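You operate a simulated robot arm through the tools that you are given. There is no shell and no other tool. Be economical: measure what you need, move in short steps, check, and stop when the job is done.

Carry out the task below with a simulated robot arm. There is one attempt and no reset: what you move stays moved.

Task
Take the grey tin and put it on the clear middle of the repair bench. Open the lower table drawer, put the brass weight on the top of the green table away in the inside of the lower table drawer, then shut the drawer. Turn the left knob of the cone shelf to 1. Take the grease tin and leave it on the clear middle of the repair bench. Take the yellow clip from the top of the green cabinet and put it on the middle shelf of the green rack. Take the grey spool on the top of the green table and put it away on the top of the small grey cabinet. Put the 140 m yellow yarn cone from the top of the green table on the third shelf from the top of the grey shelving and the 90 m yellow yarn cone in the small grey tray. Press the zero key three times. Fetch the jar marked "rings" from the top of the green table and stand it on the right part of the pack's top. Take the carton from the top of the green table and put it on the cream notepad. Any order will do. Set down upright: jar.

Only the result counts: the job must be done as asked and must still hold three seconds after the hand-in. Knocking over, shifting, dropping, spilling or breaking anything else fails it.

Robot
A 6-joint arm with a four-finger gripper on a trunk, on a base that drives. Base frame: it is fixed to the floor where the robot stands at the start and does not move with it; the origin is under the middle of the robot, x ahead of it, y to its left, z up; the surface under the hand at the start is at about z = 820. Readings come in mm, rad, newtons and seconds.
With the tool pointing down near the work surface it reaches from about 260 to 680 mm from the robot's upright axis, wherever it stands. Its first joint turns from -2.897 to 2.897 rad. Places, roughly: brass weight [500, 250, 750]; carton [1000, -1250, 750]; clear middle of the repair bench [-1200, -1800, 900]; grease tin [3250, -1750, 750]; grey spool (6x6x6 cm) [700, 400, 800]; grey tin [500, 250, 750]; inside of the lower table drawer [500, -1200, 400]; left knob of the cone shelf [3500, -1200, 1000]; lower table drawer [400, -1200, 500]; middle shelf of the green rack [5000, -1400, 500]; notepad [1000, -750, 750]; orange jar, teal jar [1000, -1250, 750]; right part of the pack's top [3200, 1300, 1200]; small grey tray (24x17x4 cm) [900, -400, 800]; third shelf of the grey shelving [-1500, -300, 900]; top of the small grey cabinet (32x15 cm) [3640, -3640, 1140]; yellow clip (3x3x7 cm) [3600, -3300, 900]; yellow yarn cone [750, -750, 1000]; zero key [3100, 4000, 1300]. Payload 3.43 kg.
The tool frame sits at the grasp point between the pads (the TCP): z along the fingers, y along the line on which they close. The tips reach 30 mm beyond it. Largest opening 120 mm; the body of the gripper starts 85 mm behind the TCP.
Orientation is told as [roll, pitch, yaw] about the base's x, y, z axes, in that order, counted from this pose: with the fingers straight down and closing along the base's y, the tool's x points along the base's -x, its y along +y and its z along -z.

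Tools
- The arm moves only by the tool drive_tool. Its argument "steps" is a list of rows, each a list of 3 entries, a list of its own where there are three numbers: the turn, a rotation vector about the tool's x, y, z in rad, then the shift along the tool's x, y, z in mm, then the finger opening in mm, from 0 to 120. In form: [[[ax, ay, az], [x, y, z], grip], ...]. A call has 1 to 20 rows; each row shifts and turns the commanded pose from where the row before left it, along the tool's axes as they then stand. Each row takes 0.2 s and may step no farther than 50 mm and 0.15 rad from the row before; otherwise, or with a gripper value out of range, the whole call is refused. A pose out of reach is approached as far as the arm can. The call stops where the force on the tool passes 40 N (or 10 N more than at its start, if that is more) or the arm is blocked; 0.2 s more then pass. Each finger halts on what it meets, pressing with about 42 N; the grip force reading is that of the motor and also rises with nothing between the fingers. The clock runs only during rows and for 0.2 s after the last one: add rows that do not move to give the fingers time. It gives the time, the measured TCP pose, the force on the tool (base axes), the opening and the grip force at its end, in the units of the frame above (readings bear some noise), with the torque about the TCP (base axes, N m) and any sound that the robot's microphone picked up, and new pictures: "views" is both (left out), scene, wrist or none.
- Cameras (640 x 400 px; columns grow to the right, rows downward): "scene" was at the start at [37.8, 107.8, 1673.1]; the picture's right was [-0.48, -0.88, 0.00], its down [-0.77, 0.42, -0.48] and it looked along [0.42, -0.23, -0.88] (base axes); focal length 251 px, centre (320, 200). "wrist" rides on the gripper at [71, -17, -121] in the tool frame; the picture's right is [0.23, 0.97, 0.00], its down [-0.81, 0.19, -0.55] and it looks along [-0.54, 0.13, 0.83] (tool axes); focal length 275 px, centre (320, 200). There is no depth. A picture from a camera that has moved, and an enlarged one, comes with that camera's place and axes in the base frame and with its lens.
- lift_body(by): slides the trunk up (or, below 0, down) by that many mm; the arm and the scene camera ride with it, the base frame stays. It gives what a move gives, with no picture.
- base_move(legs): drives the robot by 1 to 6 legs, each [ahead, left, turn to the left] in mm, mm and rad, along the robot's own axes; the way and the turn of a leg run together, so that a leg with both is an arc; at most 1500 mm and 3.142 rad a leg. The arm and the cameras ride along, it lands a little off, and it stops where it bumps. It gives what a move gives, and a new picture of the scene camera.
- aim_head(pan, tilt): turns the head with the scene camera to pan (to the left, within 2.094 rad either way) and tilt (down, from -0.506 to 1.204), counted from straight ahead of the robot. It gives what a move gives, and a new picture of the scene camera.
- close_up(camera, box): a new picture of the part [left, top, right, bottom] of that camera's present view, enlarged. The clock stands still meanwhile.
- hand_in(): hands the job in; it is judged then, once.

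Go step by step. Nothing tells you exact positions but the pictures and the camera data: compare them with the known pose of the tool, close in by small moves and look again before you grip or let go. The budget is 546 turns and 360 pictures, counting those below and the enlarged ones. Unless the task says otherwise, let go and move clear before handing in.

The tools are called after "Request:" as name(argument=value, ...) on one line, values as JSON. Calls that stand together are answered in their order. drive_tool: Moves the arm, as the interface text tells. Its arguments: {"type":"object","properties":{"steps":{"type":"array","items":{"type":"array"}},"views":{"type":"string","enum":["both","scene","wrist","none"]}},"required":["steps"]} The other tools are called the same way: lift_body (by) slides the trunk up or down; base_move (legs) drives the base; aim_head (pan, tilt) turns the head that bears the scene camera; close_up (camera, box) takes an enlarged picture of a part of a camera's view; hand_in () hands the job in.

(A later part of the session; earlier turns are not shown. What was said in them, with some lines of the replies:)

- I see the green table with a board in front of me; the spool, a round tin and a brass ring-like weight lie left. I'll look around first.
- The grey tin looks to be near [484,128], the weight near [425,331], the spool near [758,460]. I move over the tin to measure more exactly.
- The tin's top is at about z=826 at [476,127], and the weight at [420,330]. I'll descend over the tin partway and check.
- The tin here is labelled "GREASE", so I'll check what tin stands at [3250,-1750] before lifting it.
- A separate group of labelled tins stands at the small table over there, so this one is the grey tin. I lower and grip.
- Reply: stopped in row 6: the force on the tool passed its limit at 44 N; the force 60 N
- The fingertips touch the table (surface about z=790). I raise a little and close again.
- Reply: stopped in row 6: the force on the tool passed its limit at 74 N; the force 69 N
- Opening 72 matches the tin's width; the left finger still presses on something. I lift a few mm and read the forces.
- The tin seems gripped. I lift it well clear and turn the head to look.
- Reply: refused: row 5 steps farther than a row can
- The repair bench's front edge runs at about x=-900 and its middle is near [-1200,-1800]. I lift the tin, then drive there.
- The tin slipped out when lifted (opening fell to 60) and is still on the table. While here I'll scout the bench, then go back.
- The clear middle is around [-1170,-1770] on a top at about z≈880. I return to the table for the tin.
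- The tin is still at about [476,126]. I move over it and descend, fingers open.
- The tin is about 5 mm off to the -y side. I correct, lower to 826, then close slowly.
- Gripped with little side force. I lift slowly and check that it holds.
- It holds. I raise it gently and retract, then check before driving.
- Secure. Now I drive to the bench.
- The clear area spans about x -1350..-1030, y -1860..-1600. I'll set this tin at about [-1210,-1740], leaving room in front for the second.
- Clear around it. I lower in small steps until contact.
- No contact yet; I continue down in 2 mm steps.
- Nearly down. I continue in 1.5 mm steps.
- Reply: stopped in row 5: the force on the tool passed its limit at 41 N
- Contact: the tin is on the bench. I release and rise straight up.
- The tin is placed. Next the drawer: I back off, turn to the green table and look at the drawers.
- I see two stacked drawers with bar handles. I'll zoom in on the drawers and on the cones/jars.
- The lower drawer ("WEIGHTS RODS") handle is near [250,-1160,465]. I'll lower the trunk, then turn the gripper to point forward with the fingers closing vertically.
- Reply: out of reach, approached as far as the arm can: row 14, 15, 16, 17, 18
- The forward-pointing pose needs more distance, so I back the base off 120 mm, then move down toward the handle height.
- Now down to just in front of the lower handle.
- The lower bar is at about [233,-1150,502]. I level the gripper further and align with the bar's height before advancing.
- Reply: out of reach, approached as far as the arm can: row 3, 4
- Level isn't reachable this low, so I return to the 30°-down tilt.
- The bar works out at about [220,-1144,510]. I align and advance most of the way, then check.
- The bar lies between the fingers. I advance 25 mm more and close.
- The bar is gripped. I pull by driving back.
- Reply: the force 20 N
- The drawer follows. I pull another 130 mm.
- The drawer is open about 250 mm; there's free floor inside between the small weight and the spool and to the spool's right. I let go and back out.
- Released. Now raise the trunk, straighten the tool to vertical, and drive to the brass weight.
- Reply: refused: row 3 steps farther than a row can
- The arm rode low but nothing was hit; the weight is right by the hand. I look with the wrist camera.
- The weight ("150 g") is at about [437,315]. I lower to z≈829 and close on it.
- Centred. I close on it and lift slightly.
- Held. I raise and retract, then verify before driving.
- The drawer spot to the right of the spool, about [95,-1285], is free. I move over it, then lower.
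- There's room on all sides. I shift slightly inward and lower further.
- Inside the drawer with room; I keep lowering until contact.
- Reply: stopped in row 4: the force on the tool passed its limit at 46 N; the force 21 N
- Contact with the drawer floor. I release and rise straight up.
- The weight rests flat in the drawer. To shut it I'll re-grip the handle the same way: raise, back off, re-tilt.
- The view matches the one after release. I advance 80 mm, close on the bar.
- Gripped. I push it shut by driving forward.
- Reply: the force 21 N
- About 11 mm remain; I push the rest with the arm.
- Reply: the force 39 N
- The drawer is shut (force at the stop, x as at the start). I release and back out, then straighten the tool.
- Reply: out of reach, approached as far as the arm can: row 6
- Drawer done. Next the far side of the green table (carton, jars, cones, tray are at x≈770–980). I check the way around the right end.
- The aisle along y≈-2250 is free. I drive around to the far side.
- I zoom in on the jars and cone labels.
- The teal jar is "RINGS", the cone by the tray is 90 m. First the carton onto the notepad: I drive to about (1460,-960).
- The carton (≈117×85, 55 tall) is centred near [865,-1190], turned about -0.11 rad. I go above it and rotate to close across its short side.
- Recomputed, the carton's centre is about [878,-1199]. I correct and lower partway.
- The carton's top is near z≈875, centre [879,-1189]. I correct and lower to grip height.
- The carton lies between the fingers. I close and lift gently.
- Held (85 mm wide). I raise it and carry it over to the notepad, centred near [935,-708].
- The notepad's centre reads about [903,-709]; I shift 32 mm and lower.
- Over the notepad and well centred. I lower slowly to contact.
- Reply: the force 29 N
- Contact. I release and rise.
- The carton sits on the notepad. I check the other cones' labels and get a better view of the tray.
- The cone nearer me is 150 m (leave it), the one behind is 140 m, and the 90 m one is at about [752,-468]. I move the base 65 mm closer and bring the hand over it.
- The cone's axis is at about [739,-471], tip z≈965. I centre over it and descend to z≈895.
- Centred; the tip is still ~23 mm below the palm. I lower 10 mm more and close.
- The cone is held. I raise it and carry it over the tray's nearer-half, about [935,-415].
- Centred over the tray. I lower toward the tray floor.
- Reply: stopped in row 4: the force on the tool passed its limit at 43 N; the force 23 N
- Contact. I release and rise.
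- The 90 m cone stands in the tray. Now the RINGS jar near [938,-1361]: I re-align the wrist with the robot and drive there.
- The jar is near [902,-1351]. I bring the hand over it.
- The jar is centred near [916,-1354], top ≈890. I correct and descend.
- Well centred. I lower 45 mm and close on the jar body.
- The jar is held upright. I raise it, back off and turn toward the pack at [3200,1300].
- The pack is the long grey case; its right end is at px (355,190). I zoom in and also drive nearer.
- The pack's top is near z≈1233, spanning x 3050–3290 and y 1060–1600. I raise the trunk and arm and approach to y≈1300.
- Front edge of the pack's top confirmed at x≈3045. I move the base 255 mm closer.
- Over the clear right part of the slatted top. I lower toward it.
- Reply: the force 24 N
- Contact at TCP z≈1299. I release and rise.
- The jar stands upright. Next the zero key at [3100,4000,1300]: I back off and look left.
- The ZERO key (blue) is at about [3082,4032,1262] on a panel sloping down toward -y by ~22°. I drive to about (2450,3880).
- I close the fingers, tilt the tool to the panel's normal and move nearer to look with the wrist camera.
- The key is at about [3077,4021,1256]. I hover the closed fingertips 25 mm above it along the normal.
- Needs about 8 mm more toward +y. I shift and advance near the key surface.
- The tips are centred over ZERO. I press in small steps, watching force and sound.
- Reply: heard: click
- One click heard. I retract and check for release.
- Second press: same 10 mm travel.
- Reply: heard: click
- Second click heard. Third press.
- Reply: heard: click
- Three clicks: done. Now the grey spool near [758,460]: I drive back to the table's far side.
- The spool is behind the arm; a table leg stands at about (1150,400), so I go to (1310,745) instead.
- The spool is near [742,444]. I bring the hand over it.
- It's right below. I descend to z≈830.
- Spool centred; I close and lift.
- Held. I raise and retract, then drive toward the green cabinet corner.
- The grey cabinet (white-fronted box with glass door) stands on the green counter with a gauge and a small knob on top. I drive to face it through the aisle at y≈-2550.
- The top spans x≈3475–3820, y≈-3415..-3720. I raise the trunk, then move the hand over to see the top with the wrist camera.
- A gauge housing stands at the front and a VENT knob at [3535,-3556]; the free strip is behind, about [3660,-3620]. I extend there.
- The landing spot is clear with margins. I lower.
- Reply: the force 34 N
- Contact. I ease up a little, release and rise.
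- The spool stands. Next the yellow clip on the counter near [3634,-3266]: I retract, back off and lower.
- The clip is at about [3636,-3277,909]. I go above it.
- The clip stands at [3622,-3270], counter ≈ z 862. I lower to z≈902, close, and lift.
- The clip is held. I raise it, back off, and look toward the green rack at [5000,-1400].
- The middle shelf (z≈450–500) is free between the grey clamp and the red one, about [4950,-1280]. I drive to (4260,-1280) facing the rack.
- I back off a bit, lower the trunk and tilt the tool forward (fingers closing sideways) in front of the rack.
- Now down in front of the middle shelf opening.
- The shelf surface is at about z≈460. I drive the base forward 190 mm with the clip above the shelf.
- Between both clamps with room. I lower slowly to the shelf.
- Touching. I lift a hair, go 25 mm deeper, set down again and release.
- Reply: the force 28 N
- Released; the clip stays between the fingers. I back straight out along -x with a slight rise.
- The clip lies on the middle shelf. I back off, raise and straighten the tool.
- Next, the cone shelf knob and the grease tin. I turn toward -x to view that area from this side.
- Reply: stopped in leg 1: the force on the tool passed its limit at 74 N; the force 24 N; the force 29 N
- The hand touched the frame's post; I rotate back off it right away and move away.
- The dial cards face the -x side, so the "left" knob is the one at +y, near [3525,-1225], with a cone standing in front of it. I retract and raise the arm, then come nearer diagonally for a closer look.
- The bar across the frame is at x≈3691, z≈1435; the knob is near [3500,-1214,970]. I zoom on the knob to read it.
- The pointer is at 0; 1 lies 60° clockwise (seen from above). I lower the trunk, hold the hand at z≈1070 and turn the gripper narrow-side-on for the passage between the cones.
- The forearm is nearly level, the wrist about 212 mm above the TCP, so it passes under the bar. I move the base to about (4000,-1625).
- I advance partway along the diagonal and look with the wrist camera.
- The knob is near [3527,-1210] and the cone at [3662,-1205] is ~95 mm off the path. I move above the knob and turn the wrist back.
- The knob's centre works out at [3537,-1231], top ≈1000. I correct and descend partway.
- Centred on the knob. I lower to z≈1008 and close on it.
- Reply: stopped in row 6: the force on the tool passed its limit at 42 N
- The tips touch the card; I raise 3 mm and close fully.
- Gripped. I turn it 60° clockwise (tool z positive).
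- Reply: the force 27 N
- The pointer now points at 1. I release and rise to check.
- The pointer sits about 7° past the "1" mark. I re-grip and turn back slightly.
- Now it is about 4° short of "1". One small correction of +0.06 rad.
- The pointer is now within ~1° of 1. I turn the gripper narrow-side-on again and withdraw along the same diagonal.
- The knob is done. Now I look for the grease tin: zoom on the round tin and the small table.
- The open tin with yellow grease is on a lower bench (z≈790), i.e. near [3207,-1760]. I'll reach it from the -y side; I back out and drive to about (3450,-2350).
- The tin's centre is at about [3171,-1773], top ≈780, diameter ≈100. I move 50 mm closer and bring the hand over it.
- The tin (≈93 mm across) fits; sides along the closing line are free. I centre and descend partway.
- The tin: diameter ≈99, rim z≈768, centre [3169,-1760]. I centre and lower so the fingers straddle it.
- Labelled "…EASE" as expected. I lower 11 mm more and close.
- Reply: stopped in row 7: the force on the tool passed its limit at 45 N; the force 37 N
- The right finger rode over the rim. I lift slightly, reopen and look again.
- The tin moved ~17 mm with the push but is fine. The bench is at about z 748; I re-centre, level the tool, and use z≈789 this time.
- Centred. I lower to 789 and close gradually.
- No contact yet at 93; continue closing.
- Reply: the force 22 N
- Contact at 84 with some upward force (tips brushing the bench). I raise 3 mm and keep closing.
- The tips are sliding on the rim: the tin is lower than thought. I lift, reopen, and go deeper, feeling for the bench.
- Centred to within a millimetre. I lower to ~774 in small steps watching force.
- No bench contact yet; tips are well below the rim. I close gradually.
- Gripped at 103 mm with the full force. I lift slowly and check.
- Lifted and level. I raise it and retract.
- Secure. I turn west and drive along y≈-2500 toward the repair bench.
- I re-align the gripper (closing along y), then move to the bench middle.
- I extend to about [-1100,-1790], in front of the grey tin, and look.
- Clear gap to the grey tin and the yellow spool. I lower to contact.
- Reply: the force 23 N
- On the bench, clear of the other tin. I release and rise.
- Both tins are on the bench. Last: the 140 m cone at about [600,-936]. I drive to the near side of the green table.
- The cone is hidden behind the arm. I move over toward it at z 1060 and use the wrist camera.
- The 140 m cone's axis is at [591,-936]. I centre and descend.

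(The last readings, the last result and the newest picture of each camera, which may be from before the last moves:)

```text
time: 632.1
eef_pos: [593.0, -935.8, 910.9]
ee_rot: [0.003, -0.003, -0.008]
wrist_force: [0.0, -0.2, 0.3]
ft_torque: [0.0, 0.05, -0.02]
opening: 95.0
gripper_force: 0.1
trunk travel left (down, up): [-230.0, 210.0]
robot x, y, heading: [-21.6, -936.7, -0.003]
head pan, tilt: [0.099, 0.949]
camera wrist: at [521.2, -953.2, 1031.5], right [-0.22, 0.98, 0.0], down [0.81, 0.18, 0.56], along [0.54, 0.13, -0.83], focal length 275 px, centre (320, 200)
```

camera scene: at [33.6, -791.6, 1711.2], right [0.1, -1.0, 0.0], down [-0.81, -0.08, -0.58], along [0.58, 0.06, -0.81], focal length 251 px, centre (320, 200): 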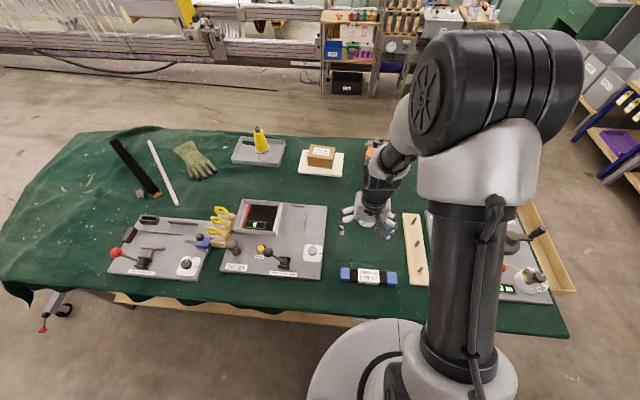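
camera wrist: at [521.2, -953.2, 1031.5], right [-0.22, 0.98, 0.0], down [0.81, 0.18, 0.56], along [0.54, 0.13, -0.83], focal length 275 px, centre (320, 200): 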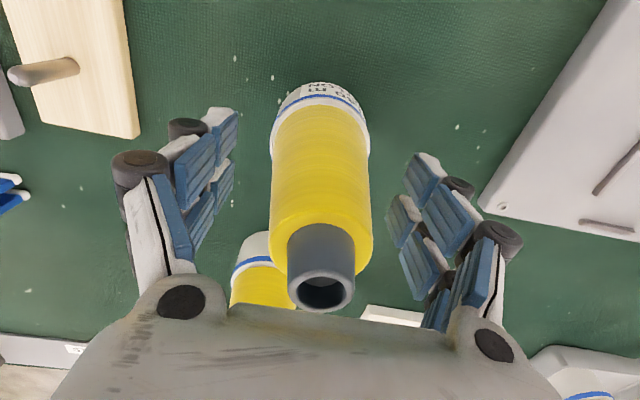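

Same view as with the first cone. I lower 10 mm, close, and lift.

Request:
drive_tool(steps=[[[0, 0, 0], [0, 0, 9], 90], [[0, 0, 0], [0, 0, 0], 78], [[0, 0, 0], [0, 0, 0], 68], [[0, 0, 0], [0, 0, 0], 55], [[0, 0, 0], [0, 0, 0], 40], [[0, 0, 0], [0, 0, 0], 30], [[0, 0, 0], [0, 0, 0], 30], [[0, 0, 0], [0, 0, -3], 30], [[0, 0, 0], [0, 0, -5], 30], [[0, 0, 0], [0, 0, -8], 30], [[0, 0, 0], [0, 0, -10], 30], [[0, 0, 0], [0, 0, -15], 30], [[0, 0, 0], [0, 0, 0], 30]], views="wrist")

```text
time: 635.0
eef_pos: [590.5, -936.1, 944.7]
ee_rot: [0.004, -0.001, -0.008]
wrist_force: [0.3, -0.1, -2.1]
ft_torque: [-0.02, 0.02, -0.02]
opening: 63.6
gripper_force: 42.6
trunk travel left (down, up): [-230.0, 210.0]
robot x, y, heading: [-19.6, -938.7, -0.004]
head pan, tilt: [0.099, 0.949]
camera wrist: at [520.1, -953.2, 1064.1], right [-0.22, 0.98, 0.0], down [0.81, 0.18, 0.55], along [0.54, 0.13, -0.83], focal length 275 px, centre (320, 200)
```

wrist: 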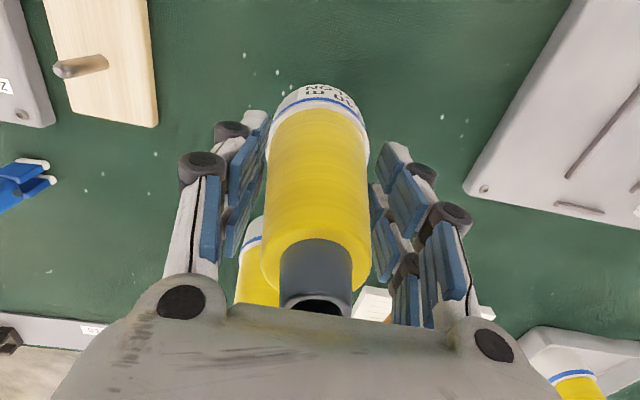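

The cone is held, but a vertical hand can't enter the shelf. I'll set the cone back down in place and re-grip it from the side with the tool tilted, so it can go in upright.

Request:
drive_tool(steps=[[[0, 0, 0], [0, 0, 15], 30], [[0, 0, 0], [0, 0, 15], 30], [[0, 0, 0], [0, 0, 7], 30], [[0, 0, 0], [0, 0, 3], 30], [[0, 0, 0], [0, 0, 2], 30], [[0, 0, 0], [0, 0, 2], 30], [[0, 0, 0], [0, 0, 0], 30]], views="none")

```text
time: 636.5
eef_pos: [591.2, -935.9, 903.2]
ee_rot: [0.004, -0.007, -0.009]
wrist_force: [-3.2, -0.6, 27.2]
ft_torque: [-0.13, 0.93, 0.02]
opening: 63.5
gripper_force: 42.3
trunk travel left (down, up): [-230.0, 210.0]
robot x, y, heading: [-22.6, -935.8, -0.005]
head pan, tilt: [0.099, 0.949]
```

Request:
drive_tool(steps=[[[0, 0, 0], [0, 0, -2], 72], [[0, 0, 0], [0, 0, 0], 85], [[0, 0, 0], [0, 0, 0], 95], [[0, 0, 0], [0, 0, 0], 95], [[0, 0, 0], [0, 0, -30], 95], [[0, 0, 0], [0, 0, -40], 95], [[0, 0, 0], [0, 0, -40], 95], [[0, 0, 0], [0, 0, -40], 95], [[0, 0, 0], [45, 0, 0], 95], [[0, 0, 0], [45, 0, 0], 95], [[0, 0, 0], [45, 0, 0], 95], [[0, 0, 0], [20, 0, 0], 95]], views="both")

```text
time: 639.1
eef_pos: [435.0, -934.3, 1051.2]
ee_rot: [0.004, -0.002, -0.008]
wrist_force: [-0.1, 0.7, -0.3]
ft_torque: [0.03, 0.01, 0.0]
opening: 95.0
gripper_force: 0.1
trunk travel left (down, up): [-230.0, 210.0]
robot x, y, heading: [-14.6, -938.2, -0.003]
head pan, tilt: [0.099, 0.949]
camera scene: at [33.8, -791.8, 1711.2], right [0.1, -1.0, 0.0], down [-0.81, -0.08, -0.58], along [0.58, 0.06, -0.81], focal length 251 px, centre (320, 200)
camera wrist: at [364.0, -951.5, 1170.5], right [-0.22, 0.98, 0.0], down [0.81, 0.18, 0.56], along [0.54, 0.13, -0.83], focal length 275 px, centre (320, 200)
```

scene: 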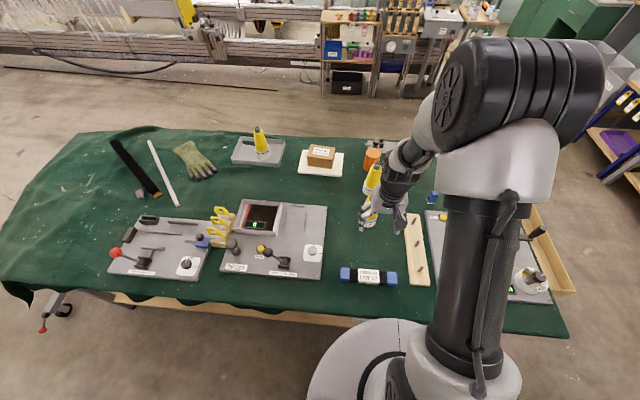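
wrist: 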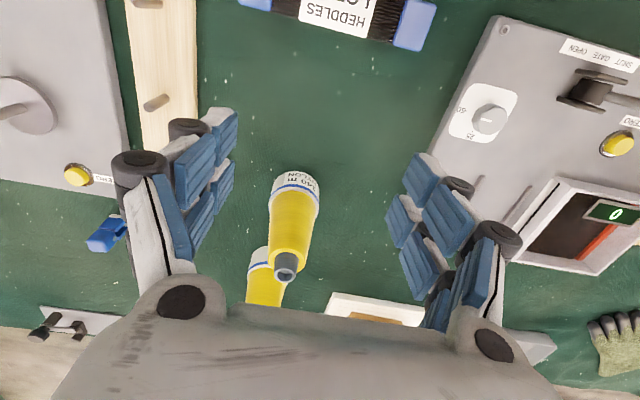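

The cone stands as before. I back the base 90 mm for room, lower the hand and tilt it forward.

Request:
base_move(legs=[[-90, 0, 0.004]])

Request:
drive_tool(steps=[[[0, 0, 0], [-35, 0, 20], 95], [[0, 0, 0], [-35, 0, 30], 95], [[0, 0, 0], [-10, 0, 35], 95], [[0, 0, 0], [0, 0, 25], 95], [[0, -0.15, 0], [0, 0, 0], 95], [[0, -0.15, 0], [0, 0, 0], 95], [[0, -0.15, 0], [0, 0, 0], 95], [[0, -0.15, 0], [0, 0, 0], 95], [[0, -0.15, 0], [0, 0, 0], 95], [[0, -0.15, 0], [0, 0, 0], 95], [[0, -0.15, 0], [0, 0, 0], 95], [[0, 0, 0], [0, 0, 0], 95]], views="both")

```text
time: 640.2
eef_pos: [346.5, -932.9, 1051.4]
ee_rot: [0.004, -0.003, -0.005]
wrist_force: [0.1, 0.2, 0.4]
ft_torque: [0.02, -0.04, 0.0]
opening: 95.2
gripper_force: 0.0
trunk travel left (down, up): [-230.0, 210.0]
robot x, y, heading: [-105.2, -934.5, 0.0]
head pan, tilt: [0.099, 0.949]
camera scene: at [-56.9, -791.4, 1711.3], right [0.1, -0.99, 0.0], down [-0.81, -0.08, -0.58], along [0.58, 0.06, -0.81], focal length 251 px, centre (320, 200)
```

scene: 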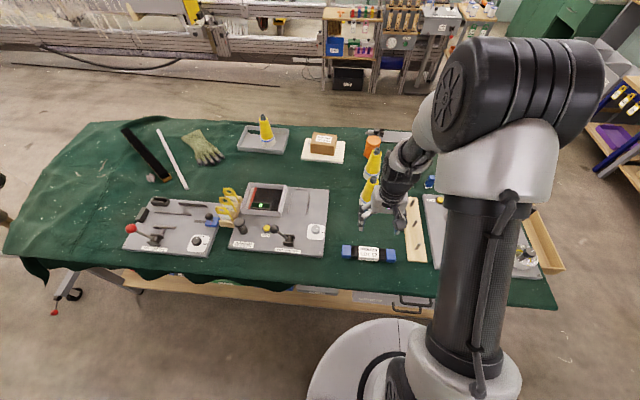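

```text
time: 642.9
eef_pos: [427.8, -933.3, 940.2]
ee_rot: [0.008, -1.052, -0.013]
wrist_force: [-0.3, -0.6, -0.2]
ft_torque: [-0.01, -0.02, 0.01]
opening: 95.0
gripper_force: 0.2
trunk travel left (down, up): [-230.0, 210.0]
robot x, y, heading: [-107.1, -940.3, -0.003]
head pan, tilt: [0.099, 0.949]
camera scene: at [-55.4, -791.4, 1711.3], right [0.1, -0.99, 0.0], down [-0.81, -0.08, -0.58], along [0.58, 0.06, -0.81], focal length 251 px, centre (320, 200)
camera wrist: at [287.5, -949.2, 938.1], right [-0.11, 0.97, -0.2], down [-0.08, 0.19, 0.98], along [0.99, 0.12, 0.06], focal length 275 px, centre (320, 200)
```

scene: 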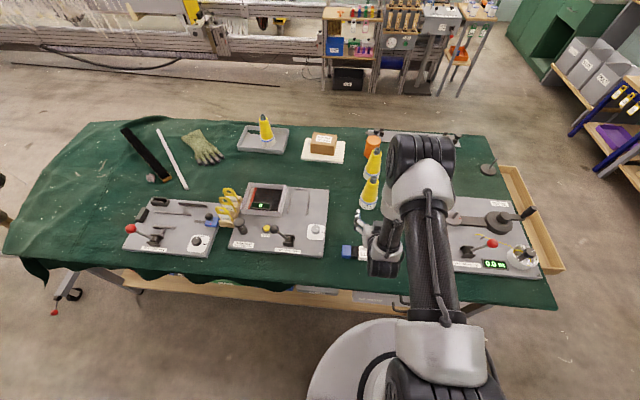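
wrist: 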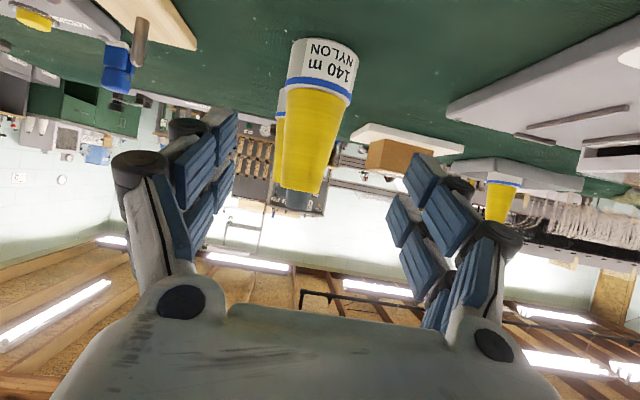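

"140 m NYLON" confirmed. The cone lies exactly along the tool's axis; I advance along it.

Request:
drive_tool(steps=[[[0, 0, 0], [0, -1, 35], 95], [[0, 0, 0], [0, -1, 35], 95], [[0, 0, 0], [0, -1, 35], 95], [[0, 0, 0], [0, 0, 30], 95], [[0, 0, 0], [0, 0, 0], 95]], views="both")

```text
time: 644.0
eef_pos: [544.0, -935.3, 873.9]
ee_rot: [0.007, -1.051, -0.012]
wrist_force: [-0.5, 0.4, 0.5]
ft_torque: [0.01, 0.01, 0.0]
opening: 94.8
gripper_force: 0.2
trunk travel left (down, up): [-230.0, 210.0]
robot x, y, heading: [-106.2, -939.7, 0.006]
head pan, tilt: [0.099, 0.949]
camera scene: at [-55.5, -791.3, 1711.3], right [0.1, -0.99, 0.0], down [-0.81, -0.08, -0.58], along [0.58, 0.06, -0.81], focal length 251 px, centre (320, 200)
camera wrist: at [405.2, -952.2, 871.2], right [-0.11, 0.97, -0.2], down [-0.08, 0.19, 0.98], along [0.99, 0.12, 0.05], focal length 275 px, centre (320, 200)
```

scene: 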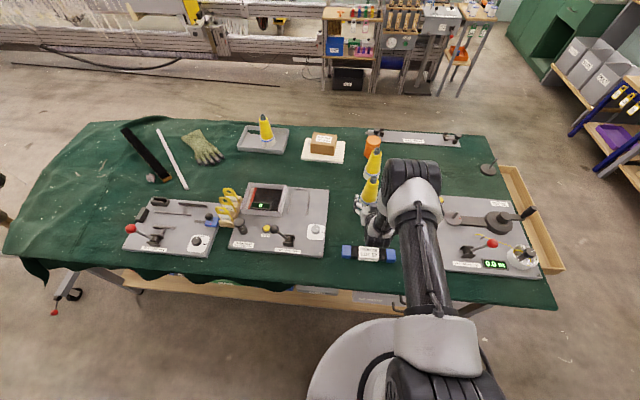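
wrist: 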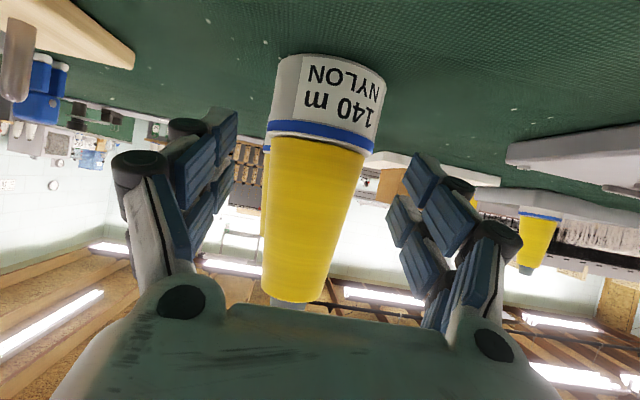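

Nearly there; I shift 4 mm and advance the last 52 mm, then close.

Request:
drive_tool(steps=[[[0, 0, 0], [0, -4, 20], 95], [[0, 0, 0], [0, 0, 20], 95], [[0, 0, 0], [0, 0, 12], 95], [[0, 0, 0], [0, 0, 0], 85], [[0, 0, 0], [0, 0, 0], 75], [[0, 0, 0], [0, 0, 0], 65], [[0, 0, 0], [0, 0, 0], 50], [[0, 0, 0], [0, 0, 0], 40]], views="wrist")

```text
time: 645.9
eef_pos: [590.6, -939.9, 848.4]
ee_rot: [0.007, -1.052, -0.011]
wrist_force: [0.3, 2.3, 2.1]
ft_torque: [0.01, -0.03, 0.0]
opening: 72.4
gripper_force: 42.6
trunk travel left (down, up): [-230.0, 210.0]
robot x, y, heading: [-106.1, -939.6, -0.004]
head pan, tilt: [0.099, 0.949]
camera wrist: at [451.0, -956.3, 845.4], right [-0.11, 0.97, -0.2], down [-0.08, 0.19, 0.98], along [0.99, 0.12, 0.06], focal length 275 px, centre (320, 200)
```

wrist: 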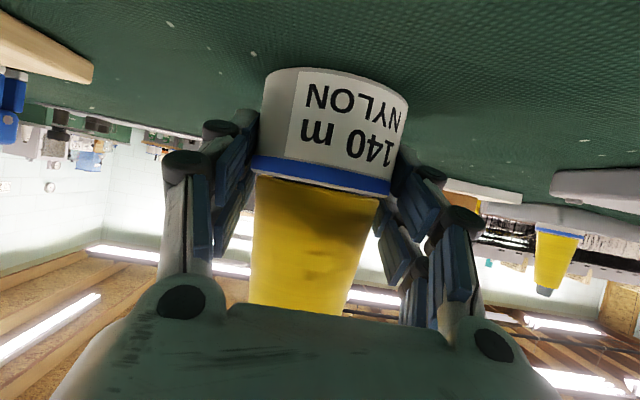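

Gripped at the base cup (72 mm). I lift vertically and check.

Request:
drive_tool(steps=[[[0, 0, 0], [-3.5, 0, -2], 40], [[0, 0, 0], [-7, 0, -4], 40], [[0, 0, 0], [-10, 0, -6], 40], [[0, 0, 0], [-17, 0, -10], 40], [[0, 0, 0], [-17, 0, -10], 40], [[0, 0, 0], [0, 0, 0], 40]], views="both")

```text
time: 647.2
eef_pos: [589.2, -940.3, 910.2]
ee_rot: [0.008, -1.052, -0.013]
wrist_force: [0.2, 0.0, -1.6]
ft_torque: [0.0, -0.01, 0.02]
opening: 72.3
gripper_force: 41.7
trunk travel left (down, up): [-230.0, 210.0]
robot x, y, heading: [-109.5, -937.0, -0.001]
head pan, tilt: [0.099, 0.949]
camera scene: at [-54.8, -791.3, 1711.2], right [0.1, -0.99, 0.0], down [-0.81, -0.08, -0.58], along [0.58, 0.06, -0.81], focal length 251 px, centre (320, 200)
camera wrist: at [449.6, -957.7, 908.4], right [-0.11, 0.97, -0.2], down [-0.08, 0.19, 0.98], along [0.99, 0.12, 0.05], focal length 275 px, centre (320, 200)
```

scene: 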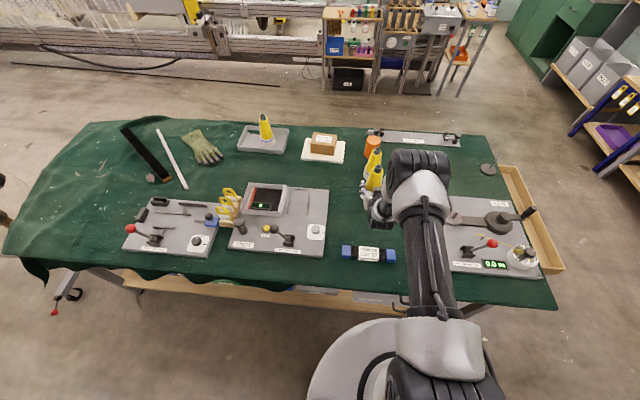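
wrist: 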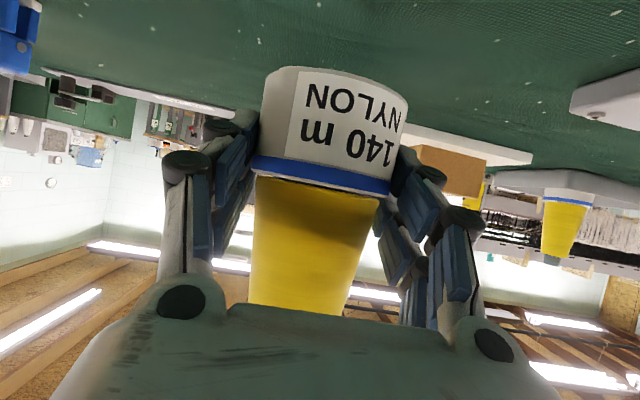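

Lifted cleanly. I raise and retract, then back off, and turn to the grey shelving.

Request:
drive_tool(steps=[[[0, 0, 0], [-17, 0, -10], 40], [[0, 0, 0], [-5, 0, -30], 40], [[0, 0, 0], [7, 0, -30], 40], [[0, 0, 0], [7, 0, -30], 40], [[0, 0, 0], [7, 0, -30], 40], [[0, 0, 0], [7, 0, -30], 40], [[0, 0, 0], [0, 0, 0], 40]], views="wrist")

Request:
base_move(legs=[[-380, 0, 0], [0, 640, 0], [0, 0, 3.14]])

Request:
aim_head(pan=0.0, tilt=0.5)

```text
time: 648.9
eef_pos: [447.8, -940.2, 985.5]
ee_rot: [0.009, -1.053, -0.01]
wrist_force: [0.2, -0.4, -1.6]
ft_torque: [-0.01, 0.04, 0.01]
opening: 72.3
gripper_force: 41.5
trunk travel left (down, up): [-230.0, 210.0]
robot x, y, heading: [-104.6, -939.4, -0.004]
head pan, tilt: [0.099, 0.949]
camera wrist: at [307.7, -956.8, 982.9], right [-0.11, 0.97, -0.2], down [-0.08, 0.19, 0.98], along [0.99, 0.12, 0.05], focal length 275 px, centre (320, 200)
```

wrist: 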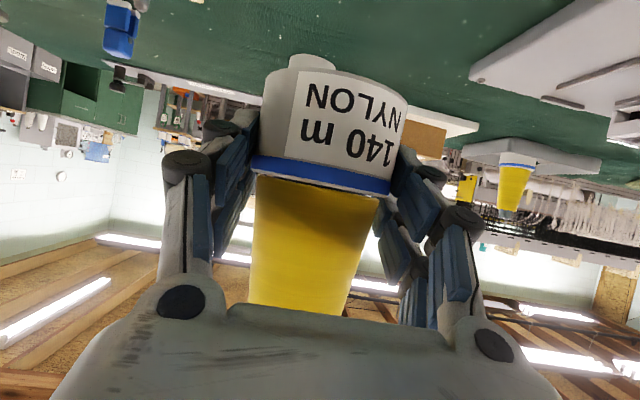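

```text
time: 661.7
eef_pos: [-1042.9, -294.2, 984.8]
ee_rot: [0.007, -1.051, 3.123]
wrist_force: [0.5, -0.3, -1.7]
ft_torque: [0.01, 0.0, 0.02]
opening: 72.5
gripper_force: 42.1
trunk travel left (down, up): [-230.0, 210.0]
robot x, y, heading: [-488.2, -298.8, 3.136]
head pan, tilt: [0.099, 0.949]
camera scene: at [-540.1, -447.1, 1711.2], right [-0.09, 1.0, 0.0], down [0.81, 0.08, -0.58], along [-0.58, -0.06, -0.81], focal length 251 px, centre (320, 200)
```

scene: 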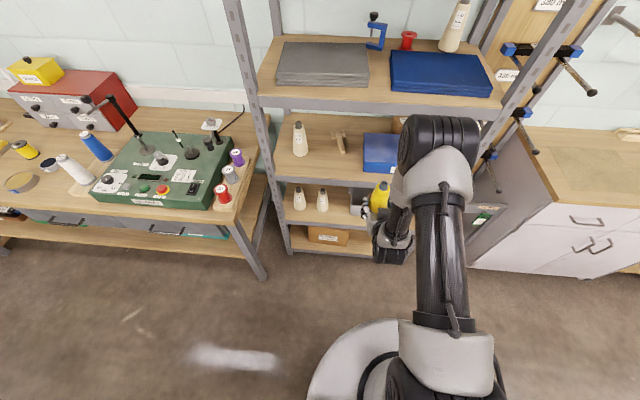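

```text
time: 662.6
eef_pos: [-1043.0, -294.9, 983.7]
ee_rot: [0.01, -1.051, 3.125]
wrist_force: [-0.9, 0.4, -2.0]
ft_torque: [0.0, -0.01, 0.0]
opening: 72.7
gripper_force: 42.1
trunk travel left (down, up): [-230.0, 210.0]
robot x, y, heading: [-485.6, -297.9, 3.136]
head pan, tilt: [0.0, 0.499]
camera scene: at [-558.7, -439.8, 1748.6], right [0.0, 1.0, 0.0], down [0.48, 0.0, -0.88], along [-0.88, 0.0, -0.48], focal length 251 px, centre (320, 200)
```

scene: 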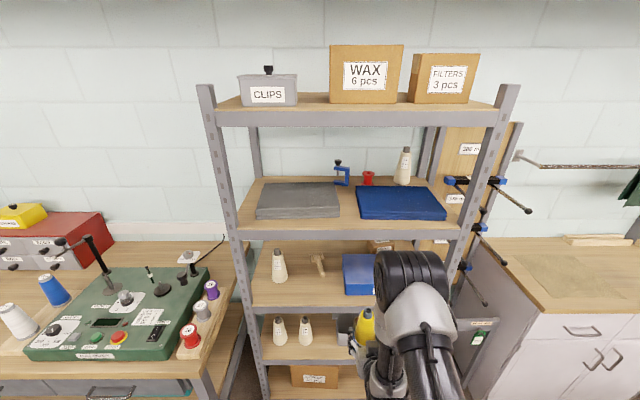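

Third shelf from the top holds a white cone at left, a wooden hook and a blue box; the front centre is free. I take a wrist view to measure heights.

Request:
drive_tool(steps=[[[0, 0, 0], [0, 0, 0], 40]], views="wrist")

Request:
close_up(camera="scene", box=[230, 220, 430, 345])

```text
time: 663.0
eef_pos: [-1043.7, -294.5, 986.6]
ee_rot: [0.008, -1.051, 3.124]
wrist_force: [0.1, 0.1, -1.6]
ft_torque: [0.02, -0.02, -0.01]
opening: 72.2
gripper_force: 42.3
trunk travel left (down, up): [-230.0, 210.0]
robot x, y, heading: [-486.8, -299.0, 3.136]
head pan, tilt: [0.0, 0.499]
camera wrist: at [-902.2, -279.3, 982.8], right [0.1, -0.97, -0.2], down [0.08, -0.19, 0.98], along [-0.99, -0.12, 0.05], focal length 275 px, centre (320, 200)
```

wrist: 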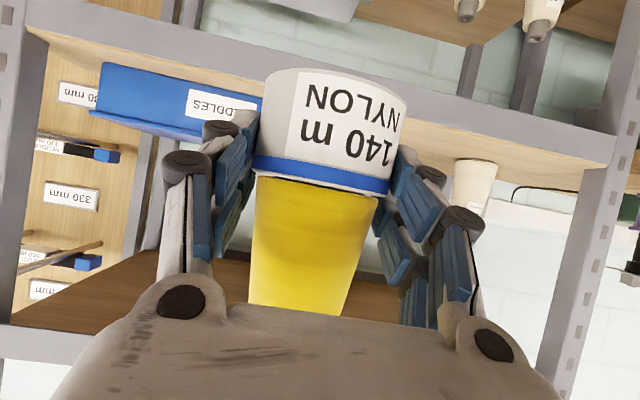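

```text
3.20 times, centred on (330, 282) of scene
camera zoom: at [-558.7, -439.8, 1748.7], right [0.0, 1.0, 0.0], down [0.48, 0.0, -0.88], along [-0.88, 0.0, -0.48], focal length 804 px, centre (288, -64)
```

zoom: 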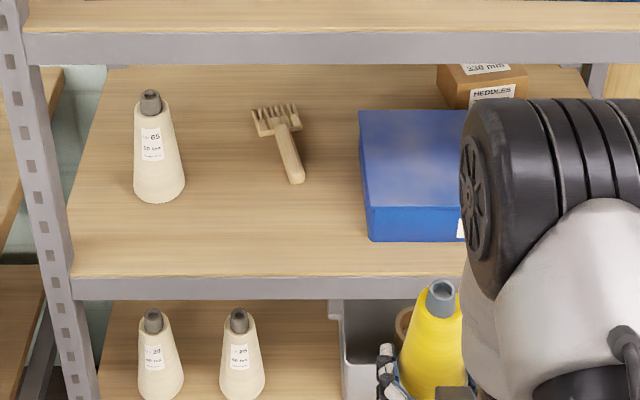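

Third shelf: surface z≈879, front edge x≈-1252; free spot at about [-1320,-480]. I shift sideways and approach.

Request:
base_move(legs=[[0, 186, 0.005], [150, 0, 0]])

Request:
drive_tool(steps=[[[0, 0, 0], [8, 0, 5], 40], [[0, 0, 0], [8, 0, 5], 40], [[0, 0, 0], [0, 0, 0], 40]], views="both")

```text
time: 665.5
eef_pos: [-1192.9, -483.0, 984.6]
ee_rot: [0.009, -1.049, 3.128]
wrist_force: [-0.8, -0.2, -1.8]
ft_torque: [-0.04, -0.01, 0.0]
opening: 72.4
gripper_force: 42.0
trunk travel left (down, up): [-230.0, 210.0]
robot x, y, heading: [-637.8, -486.5, 3.146]
head pan, tilt: [0.0, 0.499]
camera scene: at [-709.4, -626.7, 1748.6], right [0.0, 1.0, 0.0], down [0.48, 0.0, -0.88], along [-0.88, 0.0, -0.48], focal length 251 px, centre (320, 200)
```

scene: 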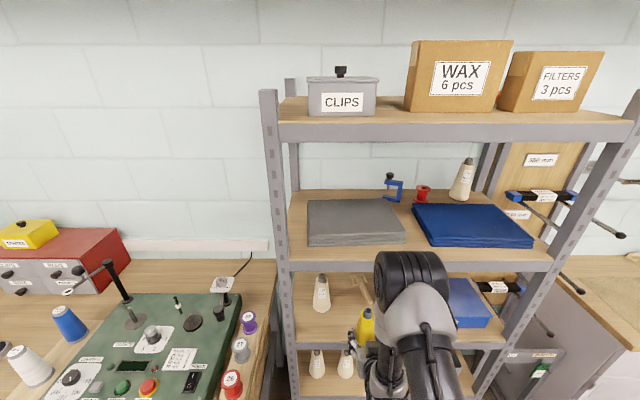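

```text
time: 666.4
eef_pos: [-1193.6, -482.6, 967.0]
ee_rot: [0.009, -1.052, 3.128]
wrist_force: [-0.4, -0.1, -4.2]
ft_torque: [-0.01, -0.04, 0.02]
opening: 72.2
gripper_force: 41.5
trunk travel left (down, up): [-230.0, 210.0]
robot x, y, heading: [-635.9, -485.1, 3.142]
head pan, tilt: [0.0, 0.499]
camera scene: at [-708.0, -626.7, 1748.7], right [0.0, 1.0, 0.0], down [0.48, 0.0, -0.88], along [-0.88, 0.0, -0.48], focal length 251 px, centre (320, 200)
camera wrist: at [-1052.6, -467.5, 964.0], right [0.11, -0.97, -0.2], down [0.08, -0.19, 0.98], along [-0.99, -0.12, 0.05], focal length 275 px, centre (320, 200)
```

scene: 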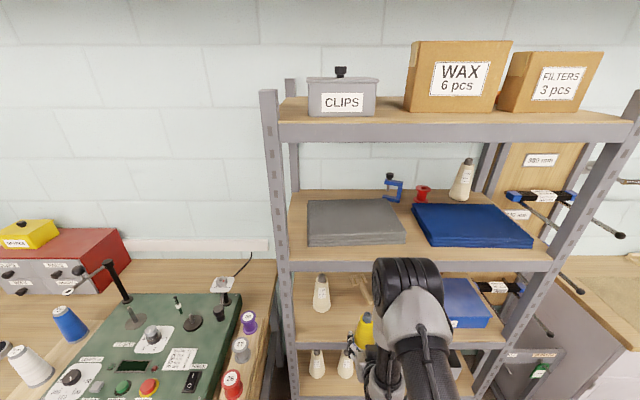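
wrist: 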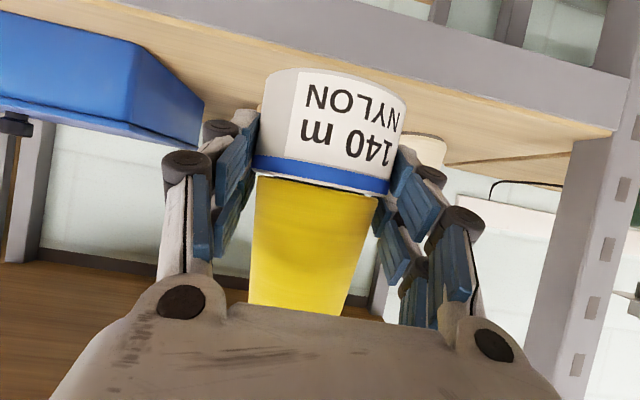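

Height and gap are fine. I go in: base 60 mm, then arm ~67 mm.

Request:
base_move(legs=[[62, 0, 0]])

Request:
drive_tool(steps=[[[0, 0, 0], [-10, 0, 17.4], 40], [[0, 0, 0], [-10, 0, 17.4], 40], [[0, 0, 0], [-10, 0, 17.4], 40], [[0, 0, 0], [-3, 0, 6], 40], [[0, 0, 0], [0, 0, 0], 40]], views="both")

```text
time: 667.3
eef_pos: [-1256.2, -482.5, 966.4]
ee_rot: [0.009, -1.051, 3.128]
wrist_force: [0.3, 0.3, -1.7]
ft_torque: [-0.01, -0.03, -0.02]
opening: 72.3
gripper_force: 42.2
trunk travel left (down, up): [-230.0, 210.0]
robot x, y, heading: [-699.5, -483.9, 3.142]
head pan, tilt: [0.0, 0.499]
camera scene: at [-771.1, -626.6, 1748.6], right [0.0, 1.0, 0.0], down [0.48, 0.0, -0.88], along [-0.88, 0.0, -0.48], focal length 251 px, centre (320, 200)
```

scene: 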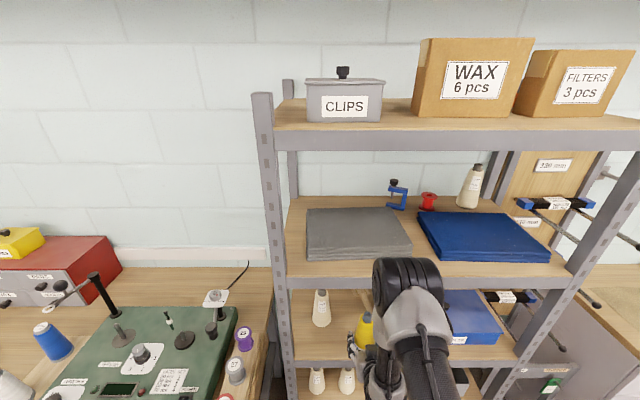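

```text
time: 668.5
eef_pos: [-1321.8, -483.3, 966.1]
ee_rot: [0.009, -1.053, 3.127]
wrist_force: [0.3, -0.3, -1.7]
ft_torque: [0.03, -0.04, -0.02]
opening: 72.5
gripper_force: 41.9
trunk travel left (down, up): [-230.0, 210.0]
robot x, y, heading: [-696.2, -486.8, 3.14]
head pan, tilt: [0.0, 0.499]
camera scene: at [-769.5, -626.6, 1748.7], right [0.0, 1.0, 0.0], down [0.48, 0.0, -0.88], along [-0.88, 0.0, -0.48], focal length 251 px, centre (320, 200)
camera wrist: at [-1181.0, -467.0, 963.6], right [0.11, -0.97, -0.2], down [0.08, -0.19, 0.98], along [-0.99, -0.12, 0.05], focal length 275 px, centre (320, 200)
```

scene: 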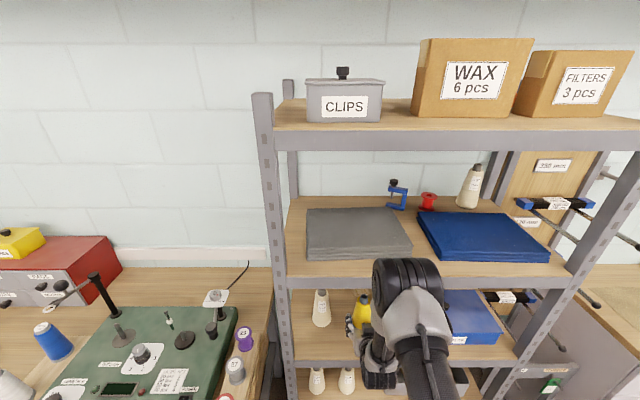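
wrist: 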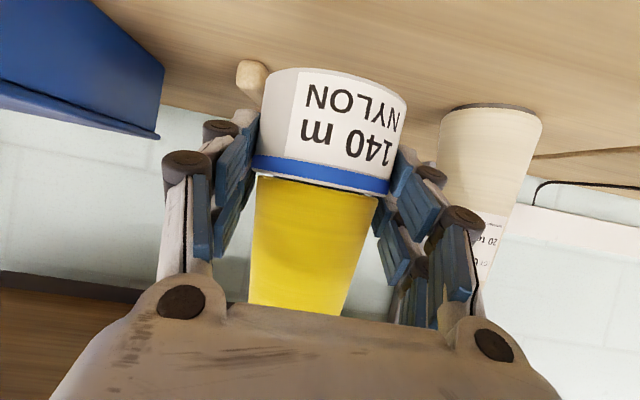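

Between the white cone and the box with room. I shift 8 mm away from the white cone and lower to contact.

Request:
drive_tool(steps=[[[0, 0, 0], [0, -8, 0], 40], [[0, 0, 0], [8.7, 0, 5], 40], [[0, 0, 0], [6.9, 0, 4], 40], [[0, 0, 0], [3.5, 0, 2], 40], [[0, 0, 0], [2.6, 0, 1.5], 40], [[0, 0, 0], [1.7, 0, 1], 40], [[0, 0, 0], [1.7, 0, 1], 40], [[0, 0, 0], [0, 0, 0], 40]], views="wrist")

```text
time: 670.3
eef_pos: [-1322.0, -474.4, 937.1]
ee_rot: [0.009, -1.053, 3.126]
wrist_force: [0.0, -0.5, -2.3]
ft_torque: [0.0, 0.0, -0.01]
opening: 72.3
gripper_force: 42.0
trunk travel left (down, up): [-230.0, 210.0]
robot x, y, heading: [-697.8, -484.5, 3.141]
head pan, tilt: [0.0, 0.499]
camera wrist: at [-1181.4, -458.9, 934.6], right [0.11, -0.97, -0.2], down [0.08, -0.19, 0.98], along [-0.99, -0.12, 0.05], focal length 275 px, centre (320, 200)
```

wrist: 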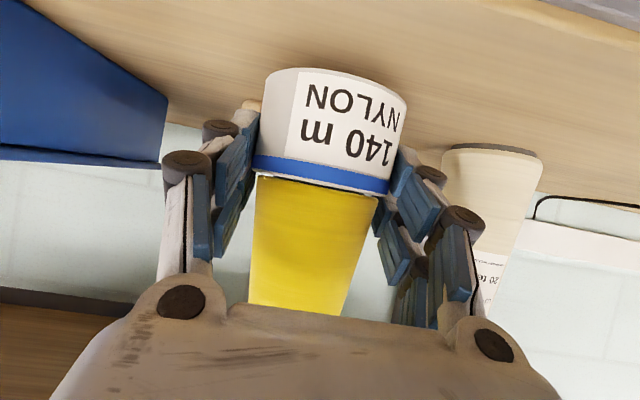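

No contact yet; I continue in small steps.

Request:
drive_tool(steps=[[[0, 0, 0], [2.6, 0, 1.5], 40], [[0, 0, 0], [2.6, 0, 1.5], 40], [[0, 0, 0], [1.7, 0, 1], 40], [[0, 0, 0], [1.7, 0, 1], 40], [[0, 0, 0], [1.7, 0, 1], 40], [[0, 0, 0], [0, 0, 0], 40]], views="none")

```text
time: 671.7
eef_pos: [-1321.2, -475.6, 929.2]
ee_rot: [0.006, -1.057, 3.128]
wrist_force: [4.5, 0.3, 19.6]
ft_torque: [0.23, -0.81, -0.05]
opening: 72.2
gripper_force: 42.3
trunk travel left (down, up): [-230.0, 210.0]
robot x, y, heading: [-698.6, -487.0, 3.144]
head pan, tilt: [0.0, 0.499]
```

Contact. I ease, release and withdraw straight back.

Request:
drive_tool(steps=[[[0, 0, 0], [-1.7, 0, -1], 76], [[0, 0, 0], [0, 0, 0], 86], [[0, 0, 0], [0, 0, 0], 94], [[0, 0, 0], [0, 0, 0], 94]], views="wrist")

```text
time: 672.7
eef_pos: [-1321.9, -474.0, 927.4]
ee_rot: [0.009, -1.05, 3.128]
wrist_force: [0.2, 0.4, 0.0]
ft_torque: [-0.03, 0.01, -0.04]
opening: 93.8
gripper_force: 0.2
trunk travel left (down, up): [-230.0, 210.0]
robot x, y, heading: [-699.6, -484.0, 3.136]
head pan, tilt: [0.0, 0.499]
camera wrist: at [-1181.3, -459.2, 924.9], right [0.11, -0.97, -0.2], down [0.08, -0.19, 0.98], along [-0.99, -0.12, 0.05], focal length 275 px, centre (320, 200)
```

wrist: 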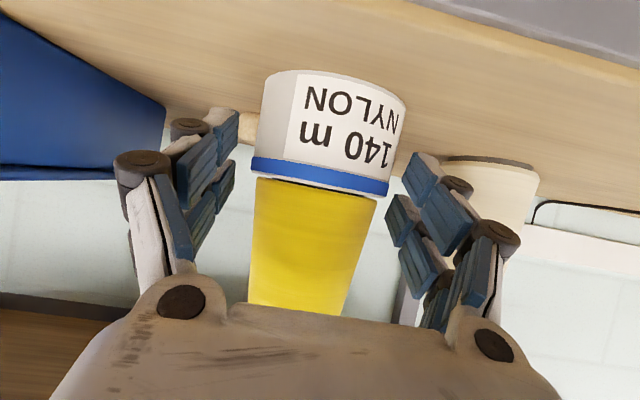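

Request:
drive_tool(steps=[[[0, 0, 0], [10, 0, -18], 95], [[0, 0, 0], [15, 0, -26], 95], [[0, 0, 0], [15, 0, -26], 95], [[0, 0, 0], [15, 0, -26], 95], [[0, 0, 0], [10, 0, -20], 95]], views="none")

Request:
base_move(legs=[[-250, 0, 0]])

Request:
close_up(camera="scene", box=[240, 200, 440, 330])

```text
time: 673.9
eef_pos: [-1186.4, -475.0, 928.1]
ee_rot: [0.008, -1.05, 3.128]
wrist_force: [0.0, -0.7, -0.5]
ft_torque: [0.02, 0.0, 0.01]
opening: 95.1
gripper_force: 0.0
trunk travel left (down, up): [-230.0, 210.0]
robot x, y, heading: [-695.9, -481.3, 3.142]
head pan, tilt: [0.0, 0.499]
```

```text
time: 675.7
eef_pos: [-940.3, -476.1, 928.9]
ee_rot: [0.009, -1.053, 3.131]
wrist_force: [0.1, 0.4, -0.3]
ft_torque: [-0.03, 0.0, 0.01]
opening: 94.9
gripper_force: 0.0
trunk travel left (down, up): [-230.0, 210.0]
robot x, y, heading: [-447.0, -487.9, -3.137]
head pan, tilt: [0.0, 0.499]
camera scene: at [-520.1, -626.8, 1748.8], right [0.0, 1.0, 0.0], down [0.48, 0.0, -0.88], along [-0.88, 0.0, -0.48], focal length 251 px, centre (320, 200)
```

scene: 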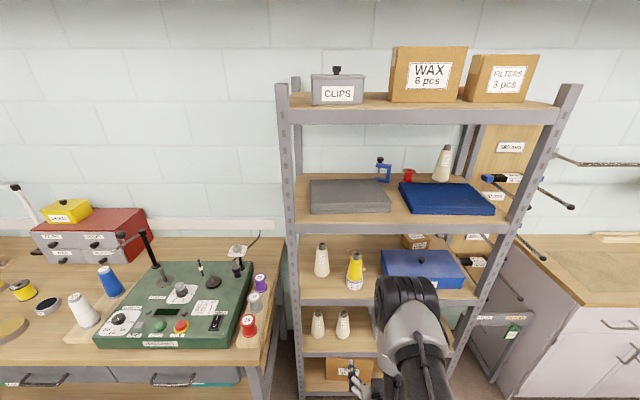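

```text
3.08 times, centred on (340, 265) of scene
camera zoom: at [-520.1, -626.8, 1748.8], right [0.0, 1.0, 0.0], down [0.48, 0.0, -0.88], along [-0.88, 0.0, -0.48], focal length 773 px, centre (258, 0)
```

zoom: 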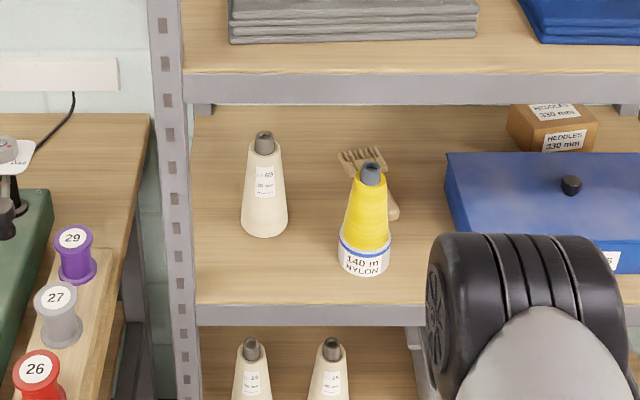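

Everything asked has been placed, the hand is clear, and all placements looked stable. I hand in.

Request:
hand_in()

```text
The job is handed in.
```

The job is handed in, and I believe every item in it is done; I haven't been told how it was judged.

- **Drawer:** I pushed the lower drawer home until it stopped. I did not reopen it to look at the weight.
- **Zero key:** I heard one click on each of the three presses.
- **Left knob:** the cone shelf's cards read from the far side, so I took the left knob as the one nearest the pack. Its pointer now sits within about a degree of 1.
- **Yellow clip:** it lies on its side on the middle shelf of the green rack. Upright was only asked for the jar.
- **Tins:** both tins are labelled "GREASE". I took the closed one from the green table as the grey tin and the open one as the grease tin; both are on the repair bench.
- **Contact with the frame:** while turning, the hand touched the frame post by the cone shelf and stopped. Nothing looked moved afterwards.
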